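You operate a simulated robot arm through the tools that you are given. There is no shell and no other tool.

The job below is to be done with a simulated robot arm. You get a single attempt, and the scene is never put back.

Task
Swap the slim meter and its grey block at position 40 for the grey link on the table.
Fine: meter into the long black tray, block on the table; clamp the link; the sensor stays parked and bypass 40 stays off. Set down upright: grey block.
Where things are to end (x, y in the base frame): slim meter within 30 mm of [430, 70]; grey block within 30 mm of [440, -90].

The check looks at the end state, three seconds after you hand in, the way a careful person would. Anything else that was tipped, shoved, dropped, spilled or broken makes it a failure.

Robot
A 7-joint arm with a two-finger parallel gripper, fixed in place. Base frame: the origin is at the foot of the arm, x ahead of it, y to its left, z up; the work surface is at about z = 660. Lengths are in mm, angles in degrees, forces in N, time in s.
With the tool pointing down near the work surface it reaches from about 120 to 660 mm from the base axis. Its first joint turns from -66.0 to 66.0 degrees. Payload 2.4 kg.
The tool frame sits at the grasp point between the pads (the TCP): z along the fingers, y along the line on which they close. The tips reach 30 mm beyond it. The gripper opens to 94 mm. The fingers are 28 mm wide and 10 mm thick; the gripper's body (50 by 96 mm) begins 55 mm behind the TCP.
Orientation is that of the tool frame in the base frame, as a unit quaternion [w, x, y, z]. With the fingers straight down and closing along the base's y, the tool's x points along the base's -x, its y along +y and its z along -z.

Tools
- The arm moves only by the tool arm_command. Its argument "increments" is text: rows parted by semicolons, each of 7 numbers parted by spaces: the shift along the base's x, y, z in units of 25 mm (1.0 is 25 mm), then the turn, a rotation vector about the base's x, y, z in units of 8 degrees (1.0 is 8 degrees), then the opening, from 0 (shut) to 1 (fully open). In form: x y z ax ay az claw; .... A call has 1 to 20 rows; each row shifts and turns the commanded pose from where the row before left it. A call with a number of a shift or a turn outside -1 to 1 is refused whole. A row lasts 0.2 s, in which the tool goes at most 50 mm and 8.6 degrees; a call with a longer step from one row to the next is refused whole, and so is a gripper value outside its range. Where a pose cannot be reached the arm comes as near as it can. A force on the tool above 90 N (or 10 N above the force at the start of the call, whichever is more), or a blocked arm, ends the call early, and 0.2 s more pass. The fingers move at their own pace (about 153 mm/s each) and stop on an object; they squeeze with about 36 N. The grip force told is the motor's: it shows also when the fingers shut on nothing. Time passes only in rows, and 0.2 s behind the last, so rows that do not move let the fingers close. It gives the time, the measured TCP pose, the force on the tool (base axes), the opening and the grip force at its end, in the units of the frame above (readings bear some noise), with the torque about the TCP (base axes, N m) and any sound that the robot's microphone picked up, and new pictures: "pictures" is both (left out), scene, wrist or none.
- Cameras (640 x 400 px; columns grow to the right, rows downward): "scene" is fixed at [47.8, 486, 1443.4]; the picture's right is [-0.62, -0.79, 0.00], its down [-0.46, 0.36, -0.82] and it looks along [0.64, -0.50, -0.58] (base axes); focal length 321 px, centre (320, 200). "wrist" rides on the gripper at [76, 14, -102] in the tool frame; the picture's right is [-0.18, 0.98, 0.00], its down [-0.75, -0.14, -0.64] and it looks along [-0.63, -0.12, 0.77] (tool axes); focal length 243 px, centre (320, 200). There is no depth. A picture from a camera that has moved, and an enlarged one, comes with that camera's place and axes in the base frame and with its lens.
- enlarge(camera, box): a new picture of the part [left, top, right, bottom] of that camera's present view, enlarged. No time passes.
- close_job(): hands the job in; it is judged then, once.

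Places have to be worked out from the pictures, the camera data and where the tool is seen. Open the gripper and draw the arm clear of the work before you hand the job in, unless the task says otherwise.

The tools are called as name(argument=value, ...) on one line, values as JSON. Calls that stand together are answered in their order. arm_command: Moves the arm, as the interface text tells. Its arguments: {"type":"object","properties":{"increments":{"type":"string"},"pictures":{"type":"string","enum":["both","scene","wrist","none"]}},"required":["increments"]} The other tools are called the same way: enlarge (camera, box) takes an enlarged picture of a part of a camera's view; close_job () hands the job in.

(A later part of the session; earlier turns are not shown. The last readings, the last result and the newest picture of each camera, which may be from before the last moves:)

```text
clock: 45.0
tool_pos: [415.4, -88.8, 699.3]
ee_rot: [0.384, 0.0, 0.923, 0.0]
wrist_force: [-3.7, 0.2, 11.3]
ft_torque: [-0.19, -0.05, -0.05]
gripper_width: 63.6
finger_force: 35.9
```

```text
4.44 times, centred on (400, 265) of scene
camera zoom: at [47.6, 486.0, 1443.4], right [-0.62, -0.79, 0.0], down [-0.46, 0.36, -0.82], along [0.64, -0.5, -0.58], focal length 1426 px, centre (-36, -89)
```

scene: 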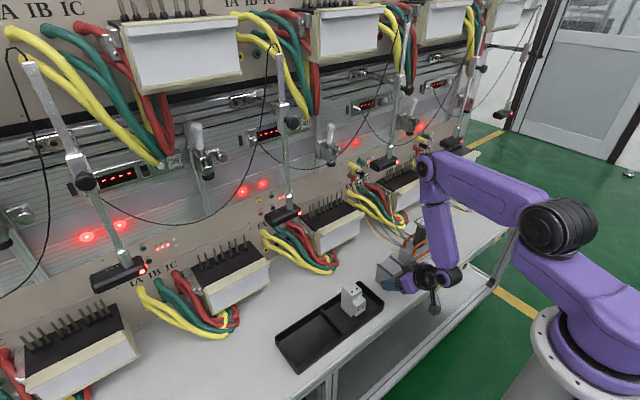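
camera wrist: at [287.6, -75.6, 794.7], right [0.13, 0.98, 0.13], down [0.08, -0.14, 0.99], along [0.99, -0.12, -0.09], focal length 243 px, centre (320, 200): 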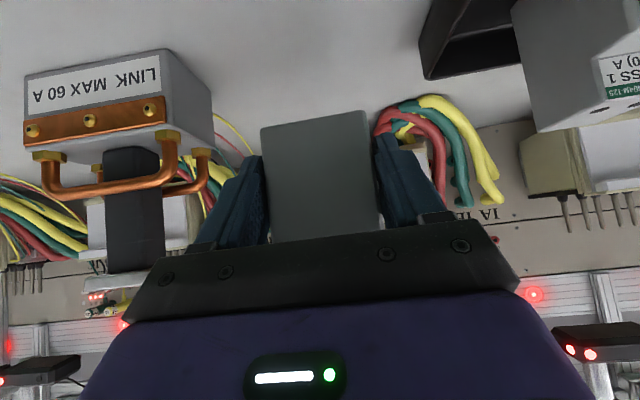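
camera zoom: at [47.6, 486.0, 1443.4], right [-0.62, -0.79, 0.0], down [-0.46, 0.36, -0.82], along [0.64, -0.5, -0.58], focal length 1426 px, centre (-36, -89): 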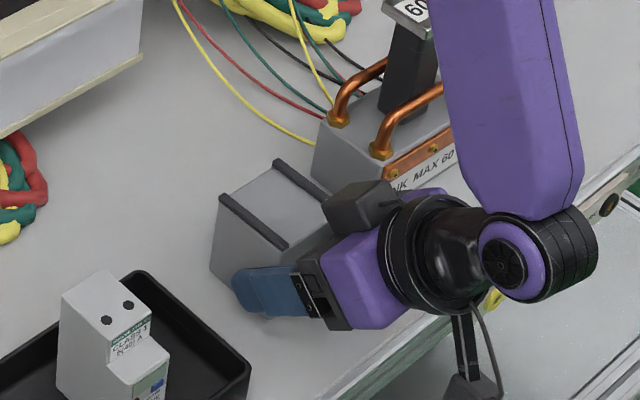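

The table carries the block (11 N). I open the fingers and withdraw along the tool axis.

arm_command(increments="0 0 0 0 0 0 0.75;0 0 0 0 0 0 0.85;0 0 0 0 0 0 0.85;-0.6 0 0.6 0 0 0 0.85;-0.7 0 0.7 0 0 0 0.85;-0.7 0 0.7 0 0 0 0.85;0 0 0.6 0 0 0 0.85;0 0 0 0 0 0 0.85", pictures="both")

enlarge(camera="scene", box=[350, 220, 450, 310])

enlarge(camera="wrist", box=[0, 0, 300, 200])

```text
clock: 46.8
tool_pos: [365.1, -88.6, 762.5]
ee_rot: [0.383, 0.0, 0.924, -0.001]
wrist_force: [0.2, 0.1, -0.1]
ft_torque: [0.01, -0.02, -0.01]
gripper_width: 79.7
finger_force: 0.0
camera wrist: at [238.3, -74.7, 782.9], right [0.13, 0.98, 0.13], down [0.08, -0.14, 0.99], along [0.99, -0.12, -0.1], focal length 243 px, centre (320, 200)
```

scene: 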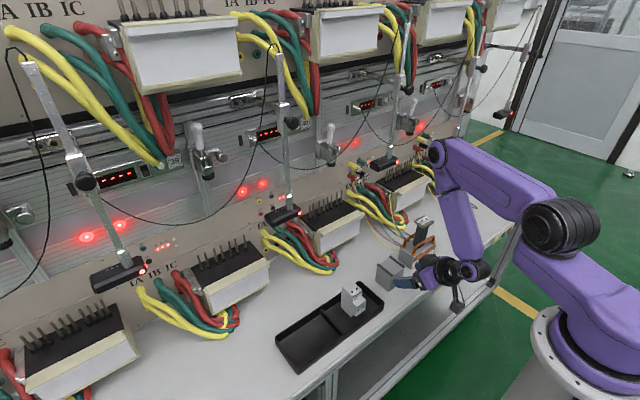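
wrist: 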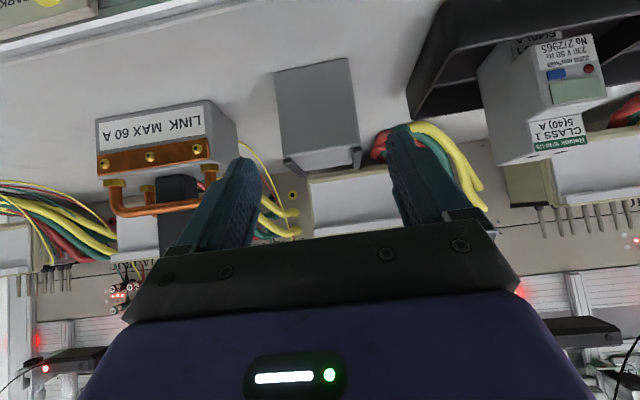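

```text
4.44 times, centred on (400, 265) of scene
camera zoom: at [47.8, 486.0, 1443.4], right [-0.62, -0.79, 0.0], down [-0.46, 0.36, -0.82], along [0.64, -0.5, -0.58], focal length 1426 px, centre (-36, -89)
```

zoom: 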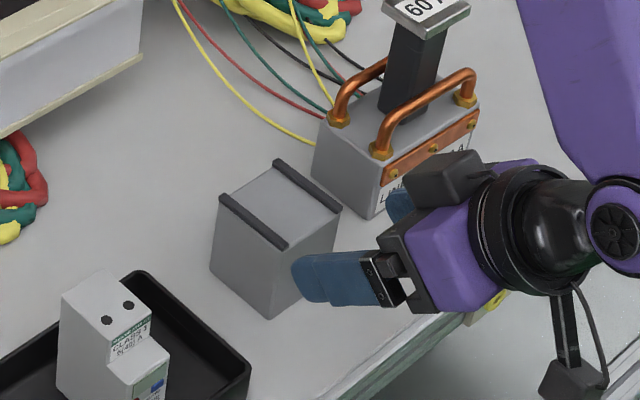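

```text
2.00 times, centred on (150, 100) of wrist
camera zoom: at [238.3, -74.7, 782.9], right [0.13, 0.98, 0.13], down [0.08, -0.14, 0.99], along [0.99, -0.12, -0.1], focal length 485 px, centre (660, 400)
```

zoom: 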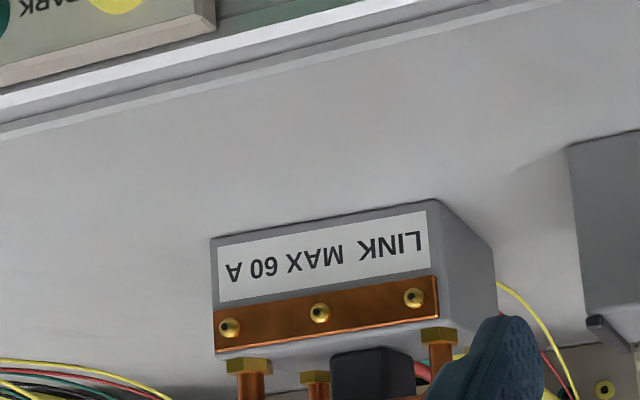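

The block stands upright at about [440,-90] and the link is untouched. I rise above the link's height and go over to a pre-grasp pose facing its post.

arm_command(increments="0.35 -0.2 0.95 0 0 0 0.85;0.35 -0.2 0.95 0 0 0 0.85;0.35 -0.2 0.95 0 0 0 0.7;0.35 -0.2 0.95 0 0 0 0.7;0 -0.95 0 0 0 0 0.7;0 -0.95 0 0 0 0 0.7;0 -0.95 0 0 0 0 0.7;0 -0.95 0 0 0 0 0.7;0 -0.95 0 0 0 0 0.7;0 -0.53 0 0 0 0 0.7;0 0 0 0 0 0 0.7", pictures="both")

enlarge(camera="wrist", box=[220, 0, 440, 240])

enlarge(camera="scene", box=[360, 200, 460, 310])

```text
clock: 49.2
tool_pos: [402.9, -241.1, 858.3]
ee_rot: [0.382, 0.0, 0.924, 0.0]
wrist_force: [-0.3, -0.1, 0.5]
ft_torque: [0.0, 0.0, 0.0]
gripper_width: 65.9
finger_force: 0.0
camera wrist: at [274.3, -227.5, 877.8], right [0.13, 0.98, 0.13], down [0.08, -0.14, 0.99], along [0.99, -0.12, -0.1], focal length 243 px, centre (320, 200)
```

scene: 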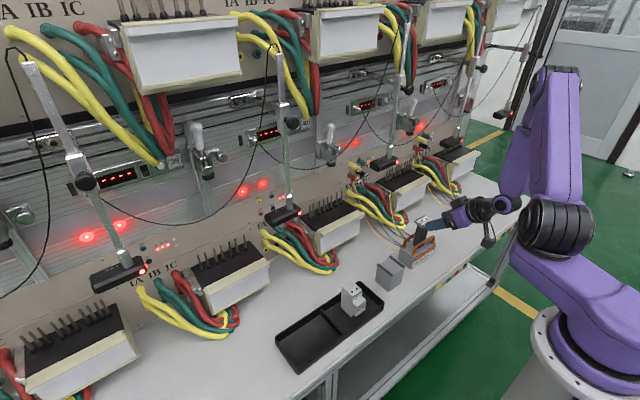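
wrist: 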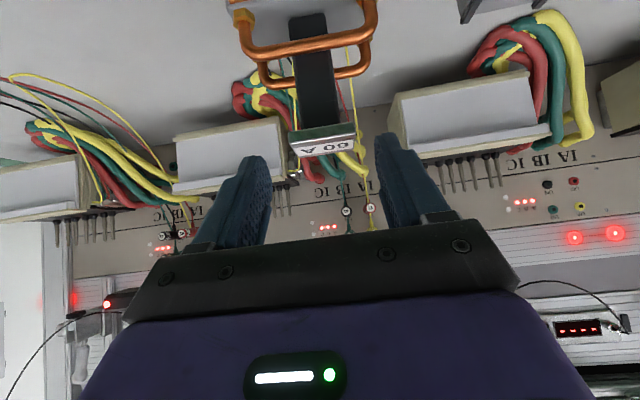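

```text
1.67 times, centred on (330, 120) of wrist
camera zoom: at [274.3, -227.5, 877.8], right [0.13, 0.98, 0.13], down [0.08, -0.14, 0.99], along [0.99, -0.12, -0.1], focal length 404 px, centre (303, 333)
```

zoom: 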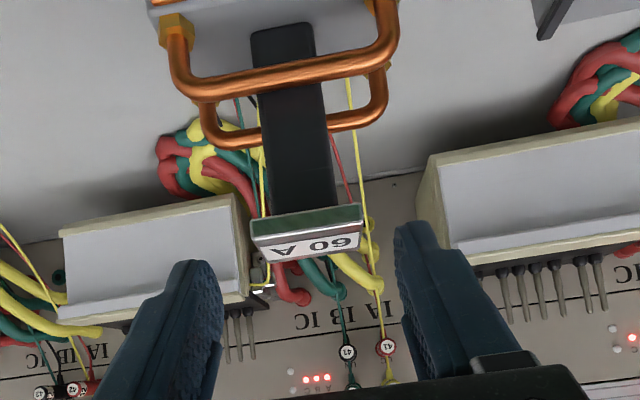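

```text
3.64 times, centred on (410, 255) of scene
camera zoom: at [47.9, 486.0, 1443.4], right [-0.62, -0.79, 0.0], down [-0.46, 0.36, -0.82], along [0.64, -0.5, -0.58], focal length 1167 px, centre (-7, 0)
```

zoom: 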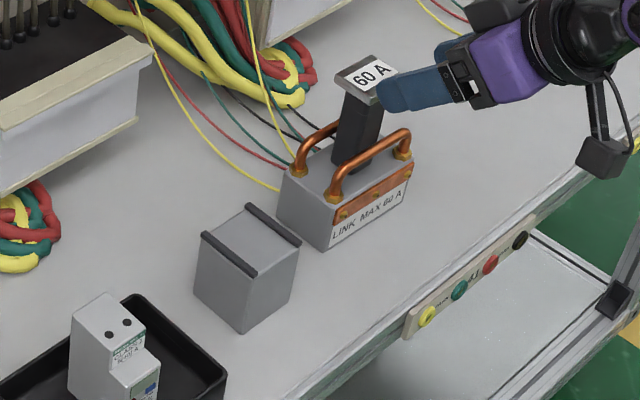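

The post (front face x≈454, 31 mm wide, centre y≈-240) is overhung by the plate, and the copper bars reach z≈752, so at 45° the fingers would foul the plate. I turn the tool nearly horizontal (78°) with a -4° yaw to match the link and descend to the post's height in front of it.

arm_command(increments="-0.12 0.04 0 0 -0.825 0 0.7;-0.12 0.04 0 0 -0.825 0 0.7;-0.12 0.04 0 0 -0.825 0 0.7;-0.12 0.04 0 0 -0.825 0 0.7;-0.12 0.04 0 0 -0.825 0 0.7;0 0 0 0 0 -0.5 0.7;0 0 0 0 0 0 0.7", pictures="both")

```text
clock: 50.8
tool_pos: [386.1, -235.7, 858.9]
ee_rot: [0.629, 0.028, 0.776, -0.023]
wrist_force: [0.1, 0.5, 0.4]
ft_torque: [0.03, -0.01, 0.0]
gripper_width: 66.0
finger_force: 0.1
camera wrist: at [270.5, -214.3, 806.5], right [0.11, 0.98, 0.18], down [-0.48, -0.11, 0.87], along [0.87, -0.18, 0.46], focal length 243 px, centre (320, 200)
```

scene: 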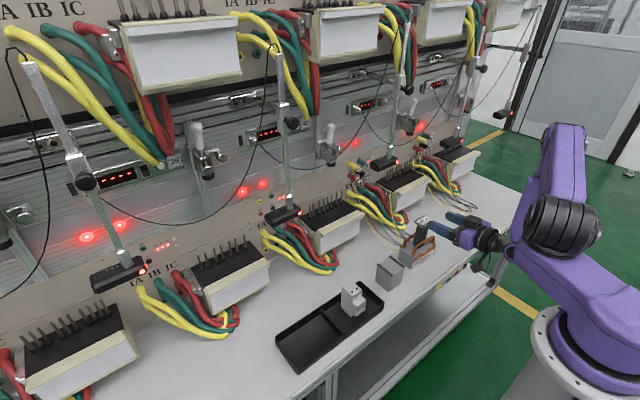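
wrist: 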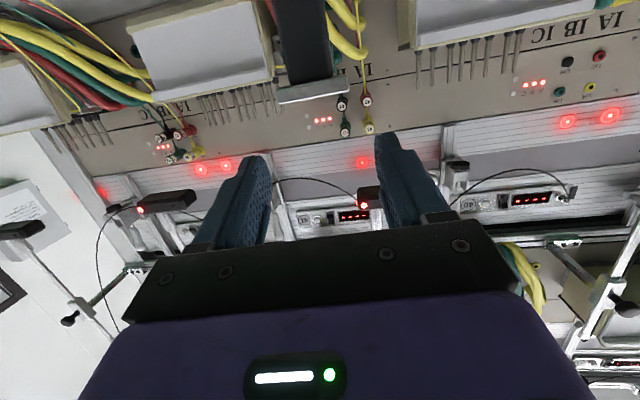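

The 78° tilt is reachable. I descend to the post's grip height in front of the link.

arm_command(increments="0 0 -0.78 0 0 0 0.7;0 0 -0.78 0 0 0 0.7;0 0 -0.78 0 0 0 0.7;0 0 -0.7 0 0 0 0.7;0 0 0 0 0 0 0.7", pictures="both")

enlarge(camera="wrist", box=[180, 0, 460, 240])

enlarge(camera="scene", box=[380, 190, 500, 300])

```text
clock: 52.0
tool_pos: [386.2, -237.0, 782.1]
ee_rot: [0.629, 0.027, 0.777, -0.022]
wrist_force: [-0.2, -0.3, 0.4]
ft_torque: [0.04, 0.01, 0.0]
gripper_width: 65.9
finger_force: 0.2
camera wrist: at [270.0, -214.8, 729.9], right [0.11, 0.98, 0.18], down [-0.48, -0.11, 0.87], along [0.87, -0.18, 0.46], focal length 243 px, centre (320, 200)
```

scene: 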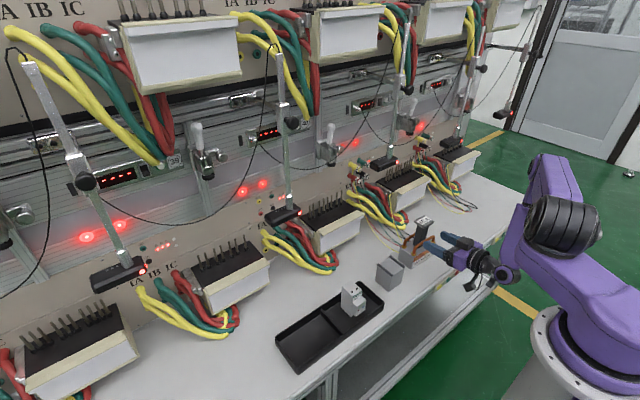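
wrist: 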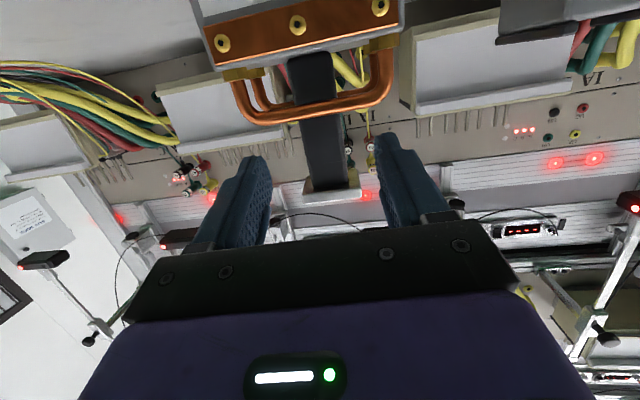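

```text
1.67 times, centred on (320, 120) of wrist
camera zoom: at [270.0, -214.8, 729.9], right [0.11, 0.98, 0.18], down [-0.48, -0.11, 0.87], along [0.87, -0.18, 0.46], focal length 404 px, centre (320, 333)
```

zoom: 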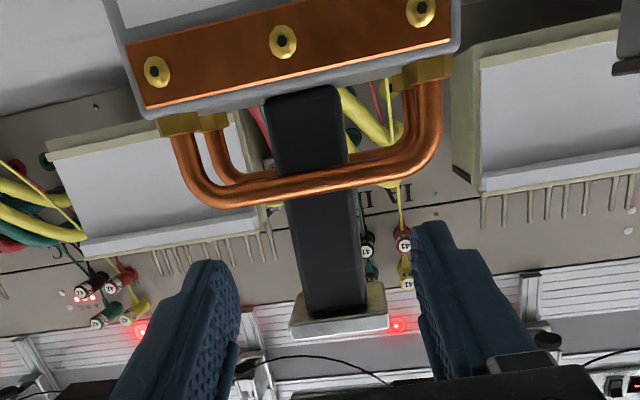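

```text
3.64 times, centred on (440, 245) of scene
camera zoom: at [47.8, 486.0, 1443.4], right [-0.62, -0.79, 0.0], down [-0.46, 0.36, -0.82], along [0.64, -0.5, -0.58], focal length 1167 px, centre (-116, 36)
```

zoom: 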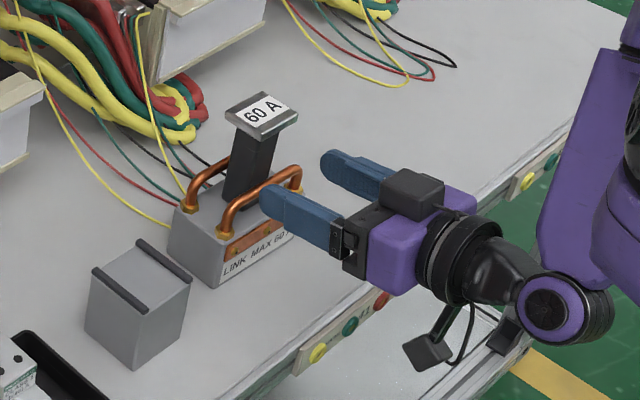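

The approach line meets the post at y≈-242; finger band (z≈762–798) fits between copper bars (≤753) and plate (≥810). I advance 76 mm along the link's axis and look before closing.

arm_command(increments="0.758 -0.053 0 0 0 0 0.7;0.758 -0.053 0 0 0 0 0.7;0.758 -0.053 0 0 0 0 0.7;0.758 -0.053 0 0 0 0 0.7;0 0 0 0 0 0 0.7", pictures="both")

enlarge(camera="wrist", box=[180, 0, 460, 240])

enlarge(camera="scene", box=[380, 190, 500, 300])

```text
clock: 53.2
tool_pos: [461.2, -242.5, 783.0]
ee_rot: [0.629, 0.027, 0.777, -0.022]
wrist_force: [-0.3, 0.0, -0.3]
ft_torque: [0.01, -0.02, 0.03]
gripper_width: 65.7
finger_force: 0.1
camera wrist: at [345.9, -219.9, 730.3], right [0.11, 0.98, 0.18], down [-0.48, -0.11, 0.87], along [0.87, -0.18, 0.46], focal length 243 px, centre (320, 200)
```

scene: 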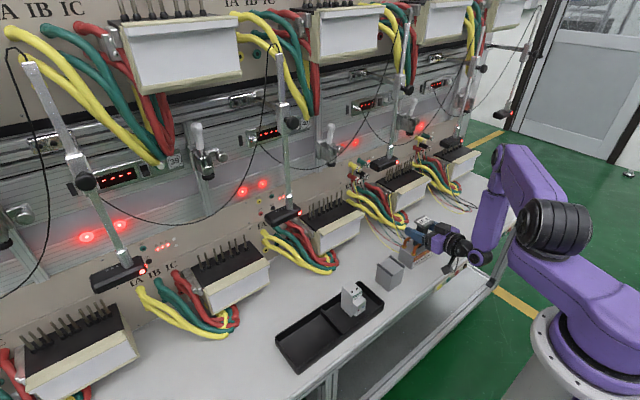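
wrist: 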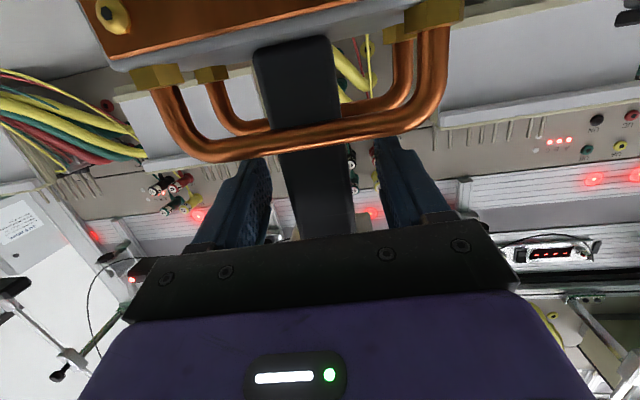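

```text
1.67 times, centred on (320, 120) of wrist
camera zoom: at [345.9, -219.9, 730.3], right [0.11, 0.98, 0.18], down [-0.48, -0.11, 0.87], along [0.87, -0.18, 0.46], focal length 404 px, centre (320, 333)
```

zoom: 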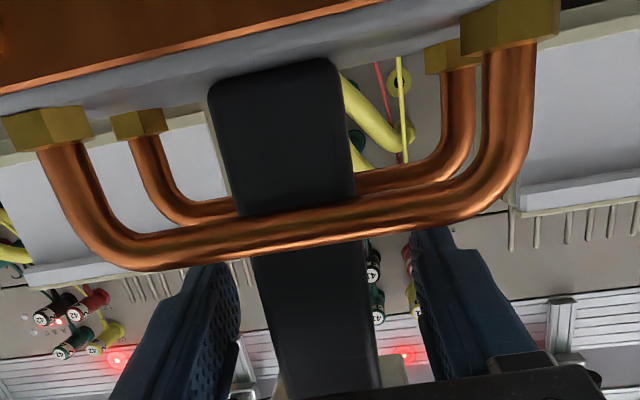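

```text
3.64 times, centred on (440, 245) of scene
camera zoom: at [47.8, 486.0, 1443.4], right [-0.62, -0.79, 0.0], down [-0.46, 0.36, -0.82], along [0.64, -0.5, -0.58], focal length 1167 px, centre (-116, 36)
```

zoom: 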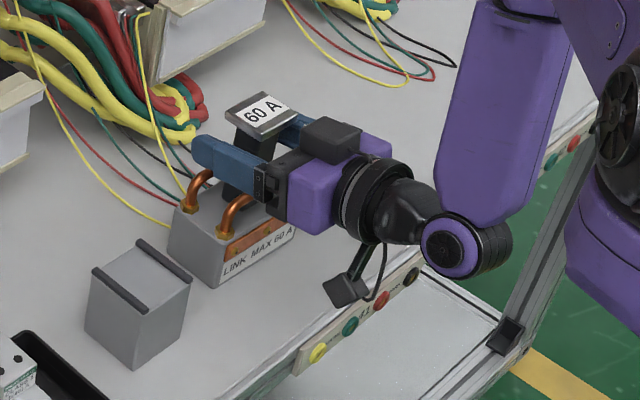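

The fingers straddle the post between bars and plate. The post centre looks ~1.5 mm further to -y, so I shift slightly and close.

arm_command(increments="0 -0.05 0 0 0 0 0.7;0 0 0 0 0 0 0.45;0 0 0 0 0 0 0.2;0 0 0 0 0 0 0.2;0 0 0 0 0 0 0.2", pictures="both")

enlarge(camera="scene", box=[380, 190, 500, 300])

```text
clock: 54.4
tool_pos: [462.6, -244.0, 782.0]
ee_rot: [0.63, 0.027, 0.776, -0.022]
wrist_force: [1.3, -0.5, 0.1]
ft_torque: [0.07, -0.16, 0.04]
gripper_width: 34.0
finger_force: 36.2
camera wrist: at [345.7, -221.2, 730.2], right [0.11, 0.98, 0.18], down [-0.48, -0.11, 0.87], along [0.87, -0.18, 0.46], focal length 243 px, centre (320, 200)
```

scene: 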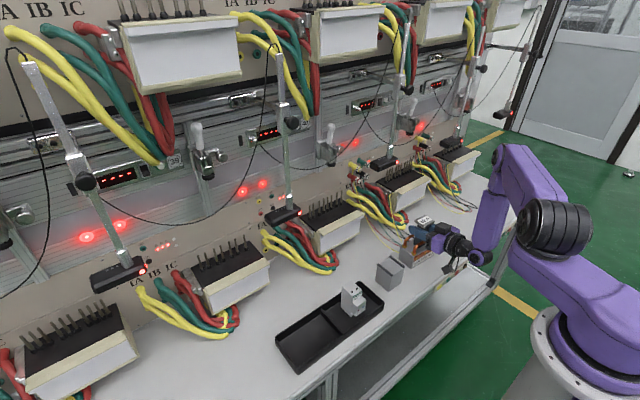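
wrist: 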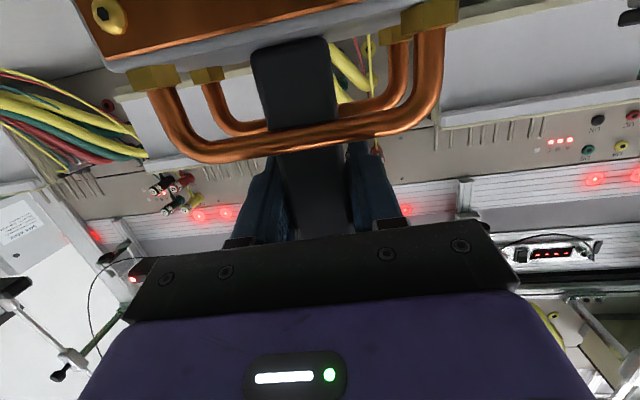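

```text
3.64 times, centred on (440, 245) of scene
camera zoom: at [47.9, 486.0, 1443.4], right [-0.62, -0.79, 0.0], down [-0.46, 0.36, -0.82], along [0.64, -0.5, -0.58], focal length 1167 px, centre (-116, 36)
```

zoom: 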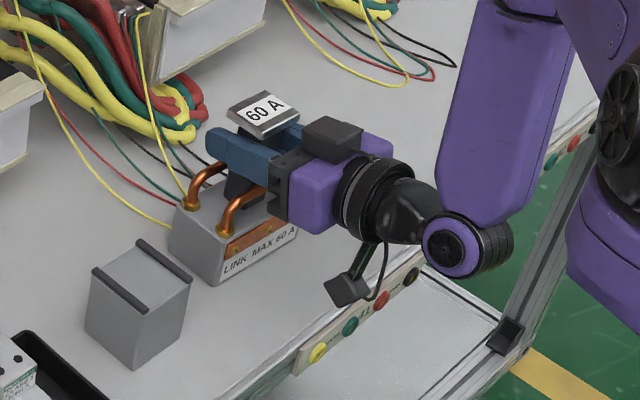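

Link gripped (34 mm). Before lifting I zoom in on it to measure body depth versus post/plate position, which decides how it must sit relative to the pins.

enlarge(camera="scene", box=[392, 205, 452, 275])

enlarge(camera="scene", box=[290, 180, 370, 260])

```text
5.71 times, centred on (422, 240) of scene
camera zoom: at [47.9, 486.0, 1443.4], right [-0.62, -0.79, 0.0], down [-0.46, 0.36, -0.82], along [0.64, -0.5, -0.58], focal length 1834 px, centre (-263, -29)
```

zoom: 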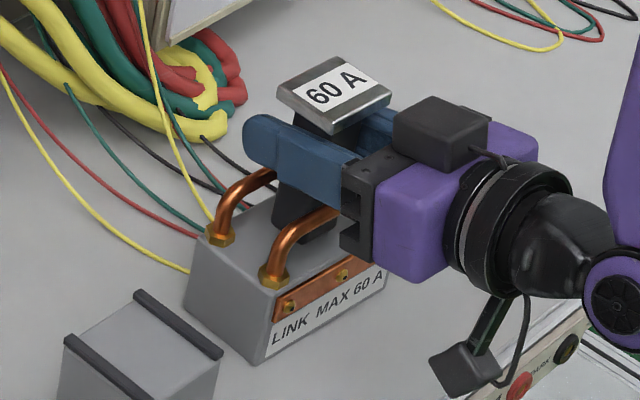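

```text
5.00 times, centred on (330, 220) of scene
camera zoom: at [47.9, 486.0, 1443.4], right [-0.62, -0.79, 0.0], down [-0.46, 0.36, -0.82], along [0.64, -0.5, -0.58], focal length 1605 px, centre (270, 100)
```

zoom: 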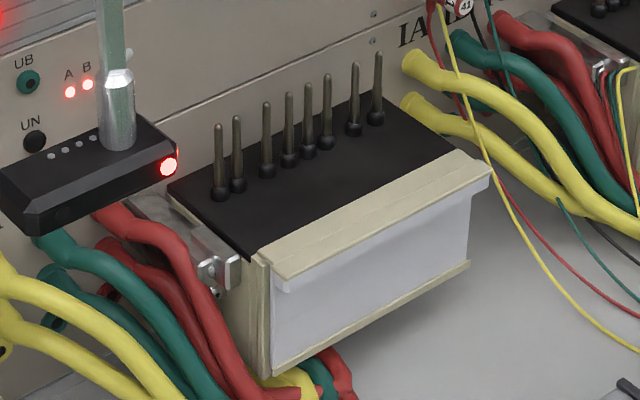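

Plate and post sit about centred on the 58 mm deep body. I lift the link 12 mm and check that it hangs straight.

arm_command(increments="0 0 0.16 0 0 0 0.2;0 0 0.16 0 0 0 0.2;0 0 0.16 0 0 0 0.2;0 0 0 0 0 0 0.2", pictures="both")

enlarge(camera="scene", box=[392, 205, 452, 275])

```text
clock: 55.4
tool_pos: [460.7, -242.8, 794.4]
ee_rot: [0.629, 0.027, 0.777, -0.021]
wrist_force: [0.3, -0.4, -4.3]
ft_torque: [-0.02, 0.0, 0.04]
gripper_width: 34.5
finger_force: 35.7
camera wrist: at [345.7, -221.3, 742.5], right [0.11, 0.98, 0.18], down [-0.48, -0.11, 0.87], along [0.87, -0.18, 0.46], focal length 243 px, centre (320, 200)
```

scene: 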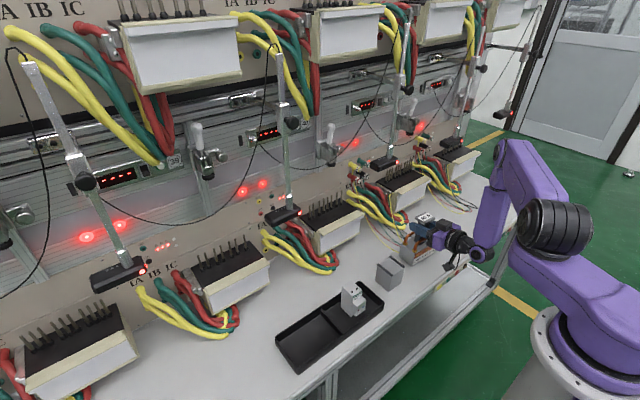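
wrist: 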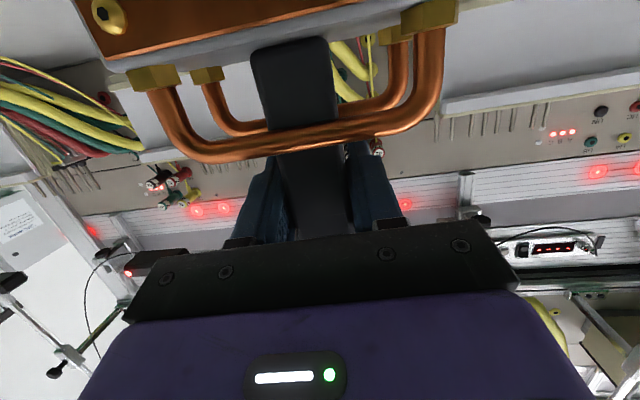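

```text
5.71 times, centred on (422, 240) of scene
camera zoom: at [47.9, 486.0, 1443.4], right [-0.62, -0.79, 0.0], down [-0.46, 0.36, -0.82], along [0.64, -0.5, -0.58], focal length 1834 px, centre (-263, -29)
```

zoom: 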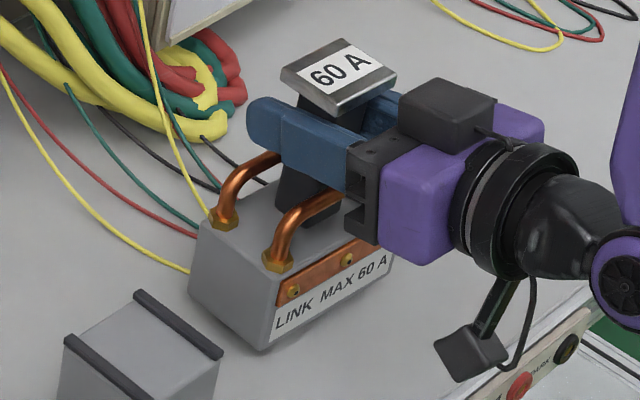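

The link (~0.45 kg) hangs straight. I raise it above everything on the table, carry it across to y≈-51 while staying at x≈500 (clear of the sensors), and turn it back by 4° to be square to the base.

arm_command(increments="0 0 0.875 0 0 0 0.2;0 0 0.875 0 0 0 0.2;0 0 0.875 0 0 0 0.2;0 0 0.875 0 0 0 0.2;0 0 0.875 0 0 0 0.2;0 0 0.875 0 0 0 0.2;0.15 0.8 0 0 0 0 0.2;0.15 0.96 0 0 0 0 0.2;0.2 0.96 0 0 0 0.1 0.2;0.2 0.96 0 0 0 0.1 0.2;0.2 0.96 0 0 0 0.1 0.2;0.2 0.96 0 0 0 0.1 0.2;0.2 0.96 0 0 0 0.1 0.2;0.2 0.9 0 0 0 0 0.2;0 0.2 0 0 0 0 0.2;0 0 0 0 0 0 0.2", pictures="both")

enlarge(camera="scene", box=[310, 150, 430, 270])

enlarge(camera="wrist", box=[120, 0, 520, 240])

```text
clock: 58.8
tool_pos: [498.5, -50.2, 925.8]
ee_rot: [0.629, 0.0, 0.777, 0.0]
wrist_force: [-0.1, -0.2, -3.2]
ft_torque: [-0.04, 0.01, 0.0]
gripper_width: 34.1
finger_force: 36.4
camera wrist: at [381.6, -37.2, 873.5], right [0.04, 0.98, 0.18], down [-0.47, -0.14, 0.87], along [0.88, -0.12, 0.46], focal length 243 px, centre (320, 200)
```

scene: 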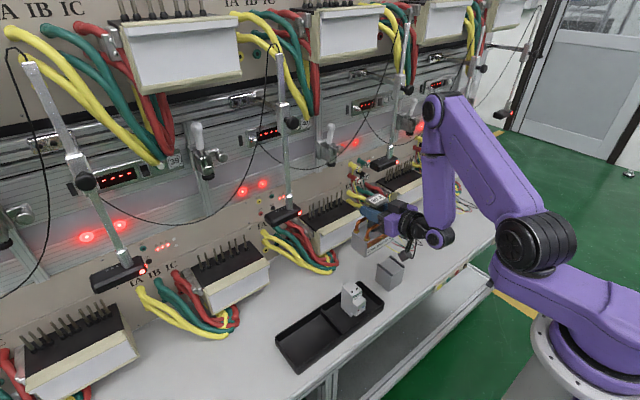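
wrist: 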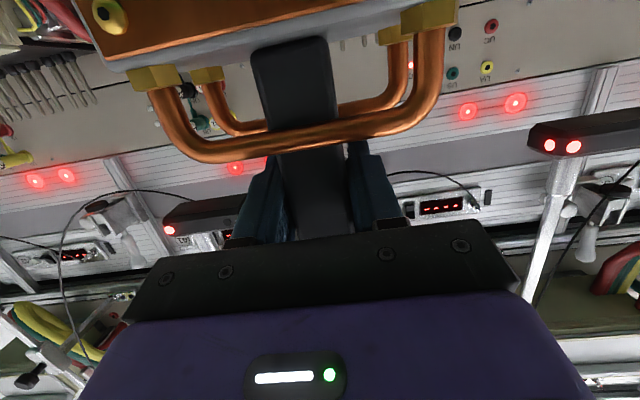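

```text
3.33 times, centred on (370, 210) of scene
camera zoom: at [47.9, 486.0, 1443.4], right [-0.62, -0.79, 0.0], down [-0.46, 0.36, -0.82], along [0.64, -0.5, -0.58], focal length 1070 px, centre (153, 167)
```

zoom: 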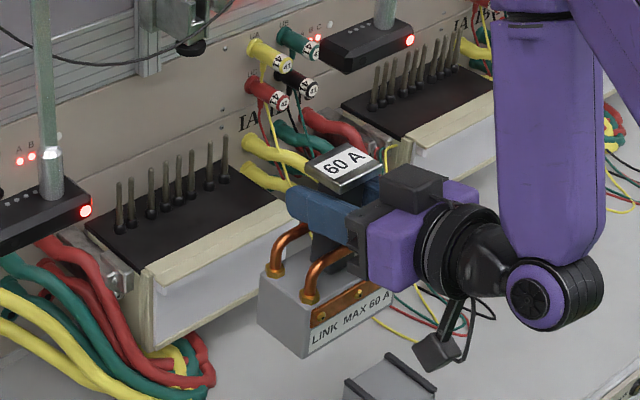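

```text
1.60 times, centred on (320, 120) of wrist
camera zoom: at [381.6, -37.2, 873.5], right [0.04, 0.98, 0.18], down [-0.47, -0.14, 0.87], along [0.88, -0.12, 0.46], focal length 388 px, centre (320, 328)
```

zoom: 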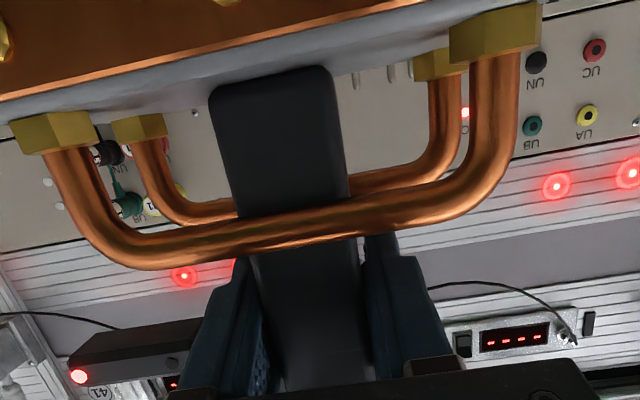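

The link is square and upright. I advance it over the base with ~9 mm clearance at the bottom, stopping with its rear about 12 mm short of the pins to look.

arm_command(increments="0.5 -0.03 0.26 0 0 0 0.2;0.95 0 0 0 0 0 0.2;0.95 0 0 0 0 0 0.2;0.95 0 0 0 0 0 0.2;0.95 0 0 0 0 0 0.2;0.95 0 0 0 0 0 0.2;0.95 0 0 0 0 0 0.2;0 0 0 0 0 0 0.2", pictures="both")

enlarge(camera="scene", box=[300, 130, 390, 240])

enlarge(camera="wrist", box=[120, 0, 520, 240])

```text
clock: 60.6
tool_pos: [653.3, -51.5, 932.7]
ee_rot: [0.63, 0.0, 0.777, 0.001]
wrist_force: [0.9, -0.6, -2.8]
ft_torque: [-0.01, -0.03, -0.03]
gripper_width: 34.1
finger_force: 35.6
camera wrist: at [536.3, -37.9, 879.9], right [0.04, 0.98, 0.18], down [-0.47, -0.14, 0.87], along [0.88, -0.12, 0.46], focal length 243 px, centre (320, 200)
```

scene: 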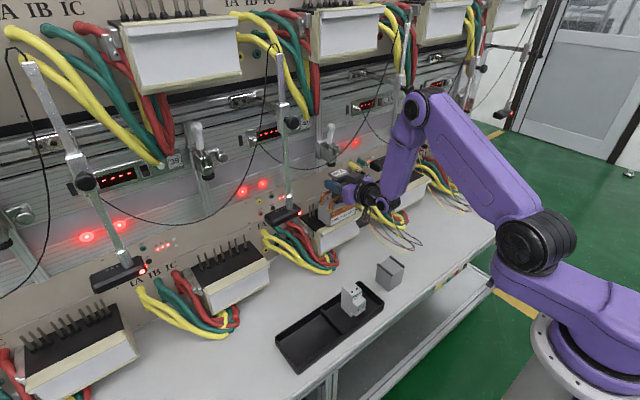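
wrist: 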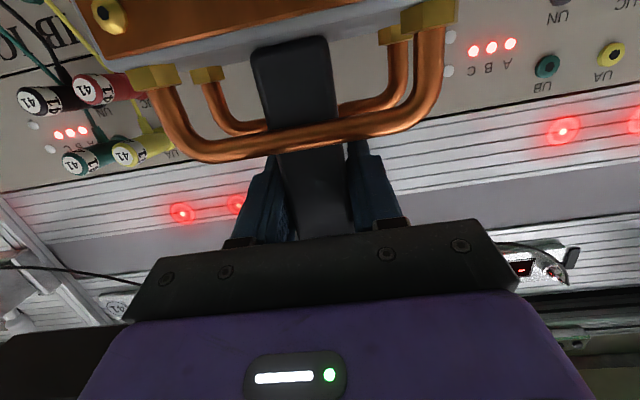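

```text
3.64 times, centred on (345, 185) of scene
camera zoom: at [47.9, 486.0, 1443.4], right [-0.62, -0.79, 0.0], down [-0.46, 0.36, -0.82], along [0.64, -0.5, -0.58], focal length 1167 px, centre (229, 254)
```

zoom: 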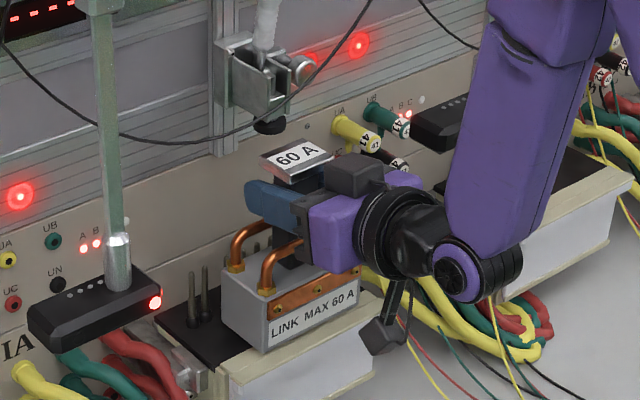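

```text
1.60 times, centred on (320, 120) of wrist
camera zoom: at [536.3, -37.9, 879.9], right [0.04, 0.98, 0.18], down [-0.47, -0.14, 0.87], along [0.88, -0.12, 0.46], focal length 388 px, centre (320, 328)
```

zoom: 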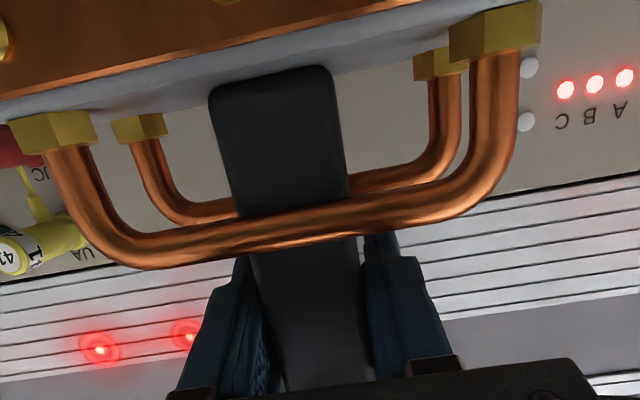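

The plate is just below disc height and the link clears the base. I now creep forward in small steps, watching for contact with the pins.

arm_command(increments="0.24 0 0 0 0 0 0.2;0.24 0 0 0 0 0 0.2;0.16 0 0 0 0 0 0.2;0 0 0 0 0 0 0.2", pictures="both")

enlarge(camera="scene", box=[310, 150, 370, 240])

```text
clock: 61.6
tool_pos: [672.3, -51.9, 932.7]
ee_rot: [0.629, 0.001, 0.777, -0.001]
wrist_force: [0.1, 0.2, -4.0]
ft_torque: [0.01, -0.04, 0.0]
gripper_width: 34.2
finger_force: 36.1
camera wrist: at [553.9, -37.8, 880.1], right [0.04, 0.98, 0.18], down [-0.47, -0.14, 0.87], along [0.88, -0.12, 0.46], focal length 243 px, centre (320, 200)
```

scene: 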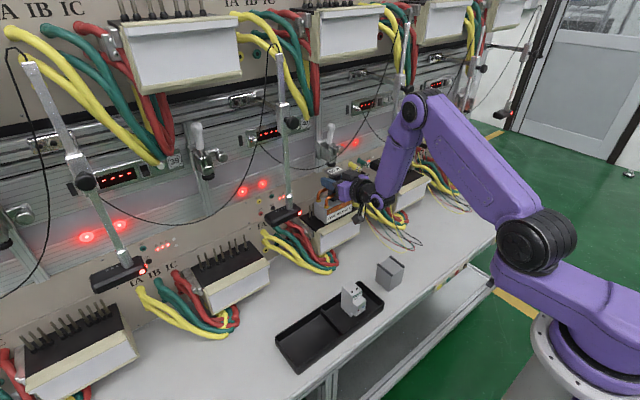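
wrist: 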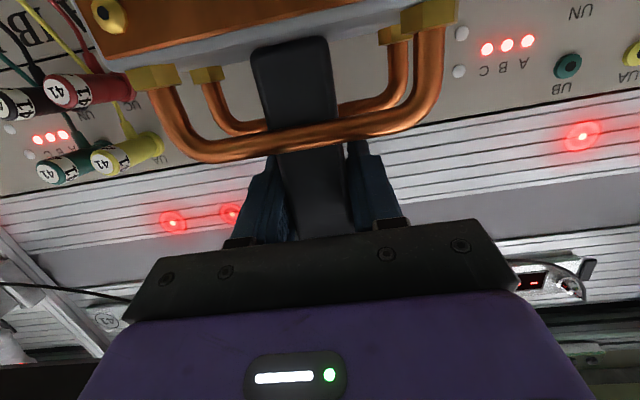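

```text
4.44 times, centred on (340, 195) of scene
camera zoom: at [47.9, 486.0, 1443.4], right [-0.62, -0.79, 0.0], down [-0.46, 0.36, -0.82], along [0.64, -0.5, -0.58], focal length 1426 px, centre (231, 222)
```

zoom: 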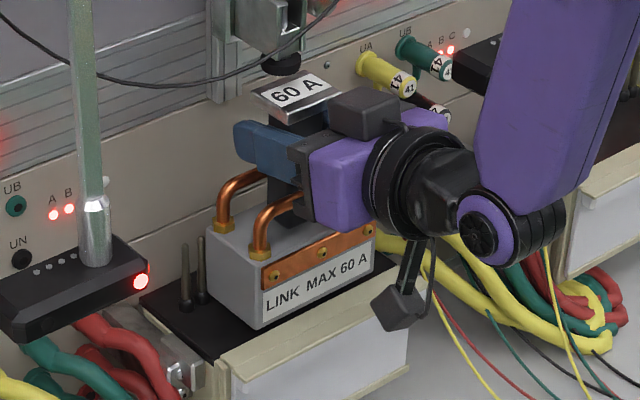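

No contact although the rear should already be at the pins. I continue to TCP x≈683 in small steps.

arm_command(increments="0.15 0 0 0 0 0 0.2;0.15 0 0 0 0 0 0.2;0.12 0 0 0 0 0 0.2;0 0 0 0 0 0 0.2", pictures="both")

enlarge(camera="scene", box=[310, 150, 370, 240])

enlarge(camera="scene", box=[315, 145, 355, 195])

```text
clock: 62.6
tool_pos: [682.7, -52.5, 932.5]
ee_rot: [0.63, 0.0, 0.777, 0.0]
wrist_force: [0.1, -0.8, -3.8]
ft_torque: [-0.04, 0.0, 0.0]
gripper_width: 34.4
finger_force: 35.8
camera wrist: at [564.3, -38.2, 880.1], right [0.04, 0.98, 0.18], down [-0.47, -0.14, 0.87], along [0.88, -0.12, 0.46], focal length 243 px, centre (320, 200)
```

scene: 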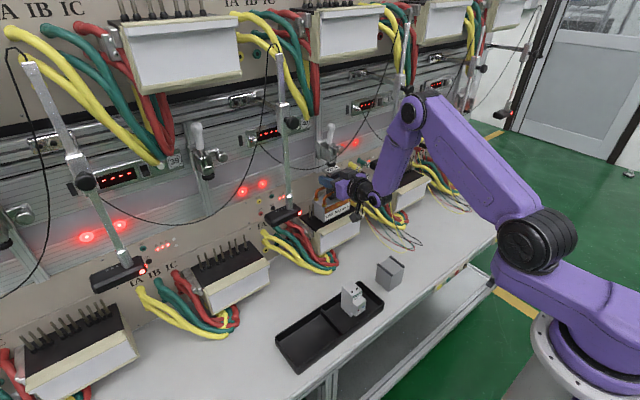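
wrist: 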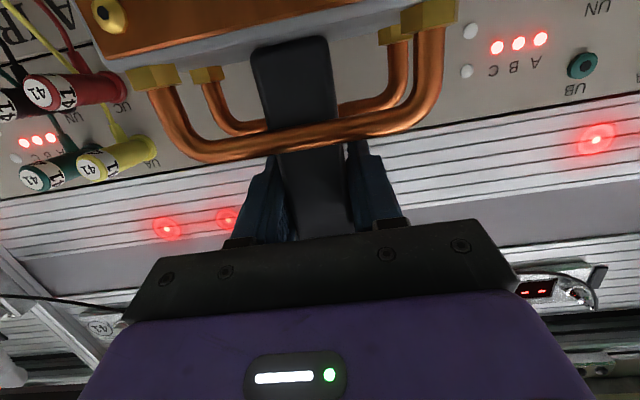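

```text
4.44 times, centred on (340, 195) of scene
camera zoom: at [47.9, 486.0, 1443.4], right [-0.62, -0.79, 0.0], down [-0.46, 0.36, -0.82], along [0.64, -0.5, -0.58], focal length 1426 px, centre (231, 222)
```

zoom: 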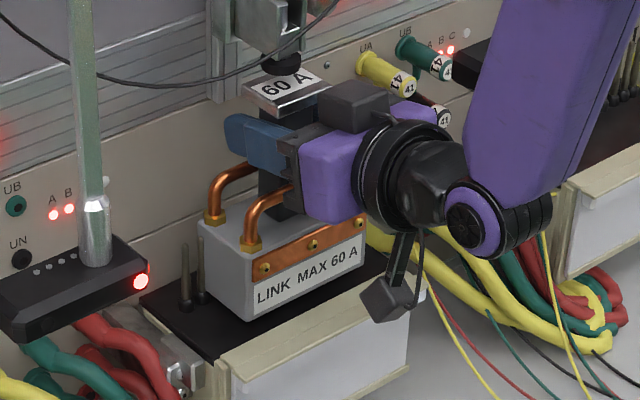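

```text
8.00 times, centred on (335, 170) of scene
camera zoom: at [47.9, 486.0, 1443.4], right [-0.62, -0.79, 0.0], down [-0.46, 0.36, -0.82], along [0.64, -0.5, -0.58], focal length 2568 px, centre (200, 440)
```

zoom: 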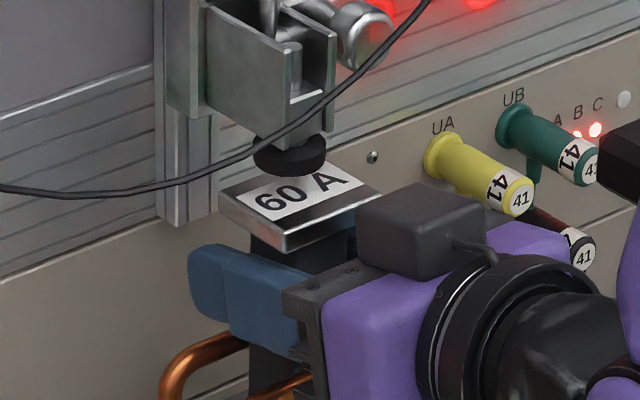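

The plate is under the disc with a small gap and there is no contact force. I zoom in to check uprightness and centring before lowering.

enlarge(camera="scene", box=[320, 185, 370, 235])

enlarge(camera="wrist", box=[70, 0, 250, 130])

```text
8.00 times, centred on (345, 210) of scene
camera zoom: at [47.9, 486.0, 1443.4], right [-0.62, -0.79, 0.0], down [-0.46, 0.36, -0.82], along [0.64, -0.5, -0.58], focal length 2568 px, centre (120, 120)
```

zoom: 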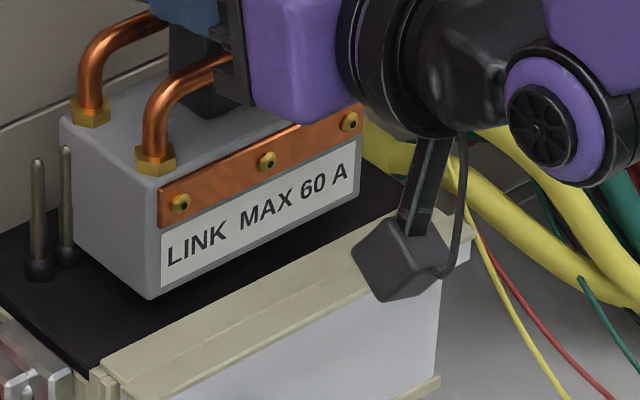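

```text
3.08 times, centred on (160, 65) of wrist
camera zoom: at [564.3, -38.2, 880.1], right [0.04, 0.98, 0.18], down [-0.47, -0.14, 0.87], along [0.88, -0.12, 0.46], focal length 746 px, centre (812, 615)
```

zoom: 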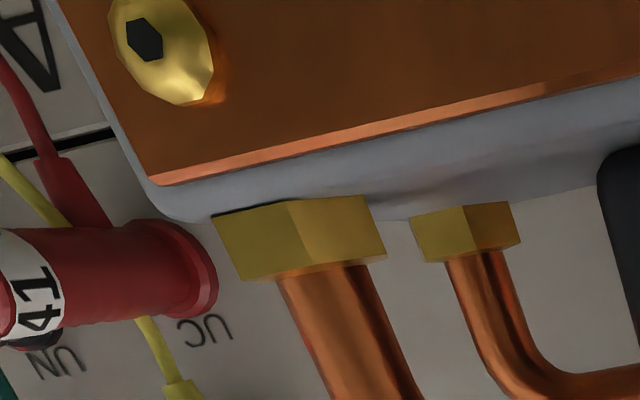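

The link is upright. Relative to where the block and the disc are in the same picture it should go about 5 mm further in and 1 mm to +y; I do that, then lower in small steps until the base carries it.

arm_command(increments="0.1 0.04 0 0 0 0 0.2;0.1 0 0 0 0 0 0.2;0 0 -0.1 0 0 0 0.2;0 0 -0.1 0 0 0 0.2;0 0 -0.06 0 0 0 0.2;0 0 0 0 0 0 0.2", pictures="scene")

arm_command(increments="0 0 -0.05 0 0 0 0.2;0 0 0 0 0 0 0.2", pictures="none")

```text
clock: 64.0
tool_pos: [686.0, -50.9, 924.8]
ee_rot: [0.629, 0.0, 0.777, 0.0]
wrist_force: [-0.3, 0.1, -4.0]
ft_torque: [-0.01, -0.02, 0.0]
gripper_width: 34.1
finger_force: 35.9
```

scene: 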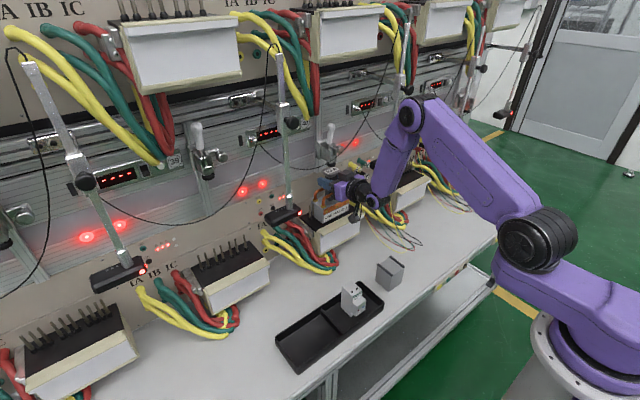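

```text
clock: 64.6
tool_pos: [685.2, -51.4, 924.4]
ee_rot: [0.63, 0.0, 0.777, 0.0]
wrist_force: [-0.3, -0.5, -4.0]
ft_torque: [0.01, 0.02, 0.01]
gripper_width: 34.2
finger_force: 36.3
```

arm_command(increments="0 0 -0.05 0 0 0 0.2;0 0 0 0 0 0 0.2", pictures="none")

arm_command(increments="0 0 -0.04 0 0 0 0.2;0 0 0 0 0 0 0.2", pictures="none")

enlarge(camera="scene", box=[310, 150, 370, 240])

```text
clock: 65.2
tool_pos: [686.5, -52.0, 923.4]
ee_rot: [0.629, 0.0, 0.777, 0.0]
wrist_force: [1.2, 0.4, -3.7]
ft_torque: [0.01, 0.03, -0.01]
gripper_width: 34.2
finger_force: 36.2
```

```text
clock: 65.8
tool_pos: [684.9, -50.9, 923.5]
ee_rot: [0.63, 0.0, 0.777, 0.0]
wrist_force: [-1.6, 0.2, -0.3]
ft_torque: [0.04, 0.23, -0.04]
gripper_width: 34.1
finger_force: 36.2
```

```text
4.44 times, centred on (340, 195) of scene
camera zoom: at [47.8, 486.0, 1443.4], right [-0.62, -0.79, 0.0], down [-0.46, 0.36, -0.82], along [0.64, -0.5, -0.58], focal length 1426 px, centre (231, 222)
```

zoom: 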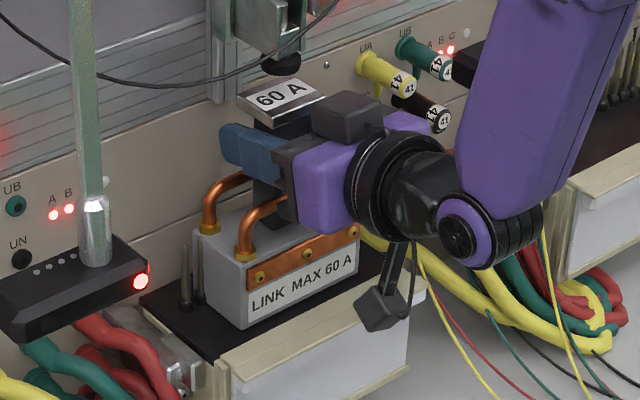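

Contact starts (the load went from -4 to about 0). One more millimetre to seat it fully.

arm_command(increments="0 0 -0.03 0 0 0 0.2;0 0 0 0 0 0 0.2", pictures="both")

enlarge(camera="scene", box=[320, 180, 370, 240])

```text
clock: 66.4
tool_pos: [685.9, -51.1, 923.1]
ee_rot: [0.631, 0.0, 0.776, 0.0]
wrist_force: [-3.3, 1.2, 10.6]
ft_torque: [0.09, 0.81, -0.07]
gripper_width: 34.2
finger_force: 35.9
camera wrist: at [569.1, -37.4, 870.0], right [0.04, 0.98, 0.18], down [-0.48, -0.14, 0.87], along [0.88, -0.12, 0.46], focal length 243 px, centre (320, 200)
```

scene: 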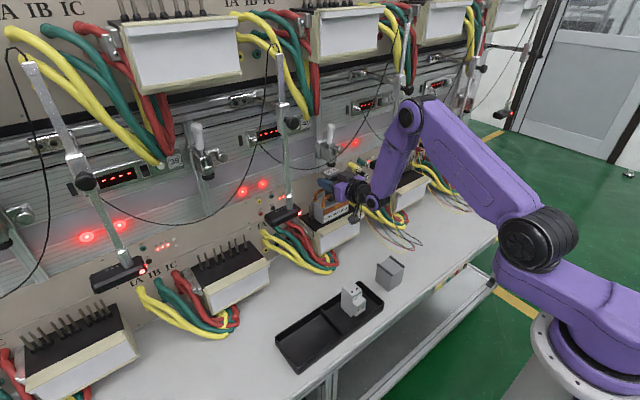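
wrist: 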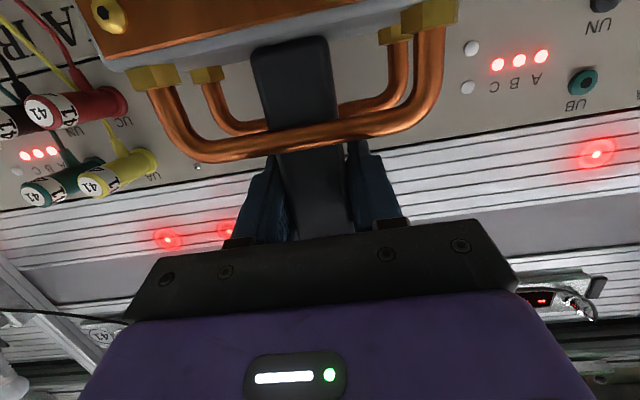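

```text
6.67 times, centred on (345, 210) of scene
camera zoom: at [47.6, 486.0, 1443.4], right [-0.62, -0.79, 0.0], down [-0.46, 0.36, -0.82], along [0.64, -0.5, -0.58], focal length 2140 px, centre (153, 133)
```

zoom: 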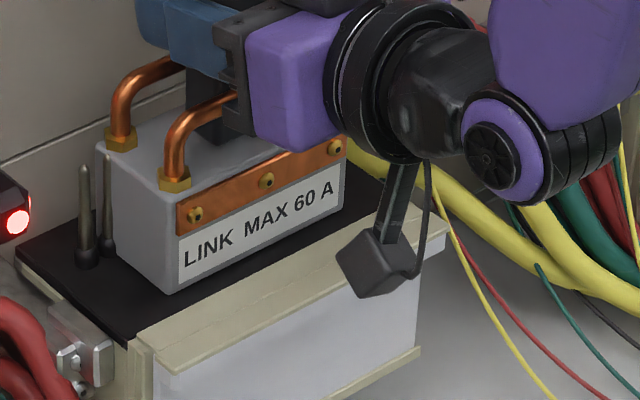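

The link is seated (10 N on the base), front face at the same line as the block was. I relieve the preload and open the fingers.

arm_command(increments="0 0 0.02 0 0 0 0.2;0 0 0 0 0 0 0.45;0 0 0 0 0 0 0.6;0 0 0 0 0 0 0.6;0 0 0 0 0 0 0.6", pictures="both")

enlarge(camera="scene", box=[310, 150, 370, 240])

```text
clock: 67.6
tool_pos: [685.5, -52.5, 923.0]
ee_rot: [0.629, 0.0, 0.777, 0.0]
wrist_force: [0.1, -0.9, -0.6]
ft_torque: [-0.04, 0.01, -0.03]
gripper_width: 56.3
finger_force: 0.1
camera wrist: at [568.6, -37.4, 870.0], right [0.04, 0.98, 0.18], down [-0.47, -0.14, 0.87], along [0.88, -0.12, 0.46], focal length 243 px, centre (320, 200)
```

scene: 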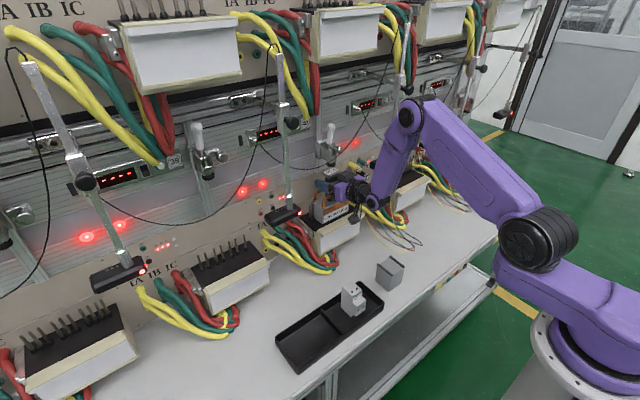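
wrist: 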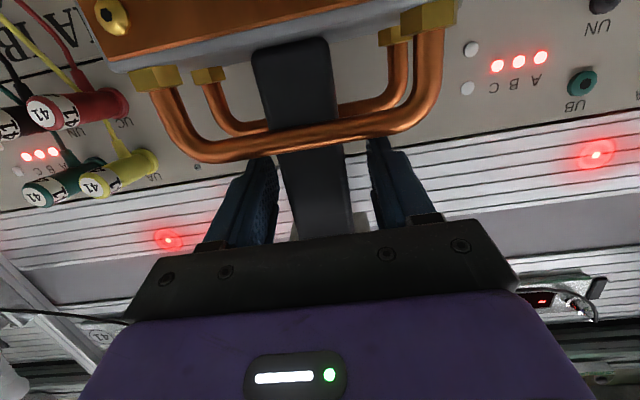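

```text
4.44 times, centred on (340, 195) of scene
camera zoom: at [47.8, 486.0, 1443.4], right [-0.62, -0.79, 0.0], down [-0.46, 0.36, -0.82], along [0.64, -0.5, -0.58], focal length 1426 px, centre (231, 222)
```

zoom: 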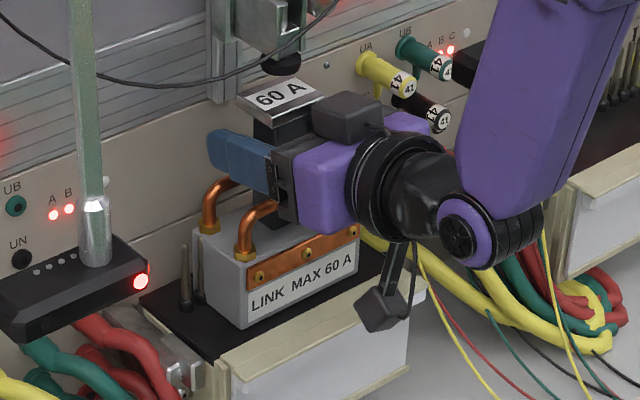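

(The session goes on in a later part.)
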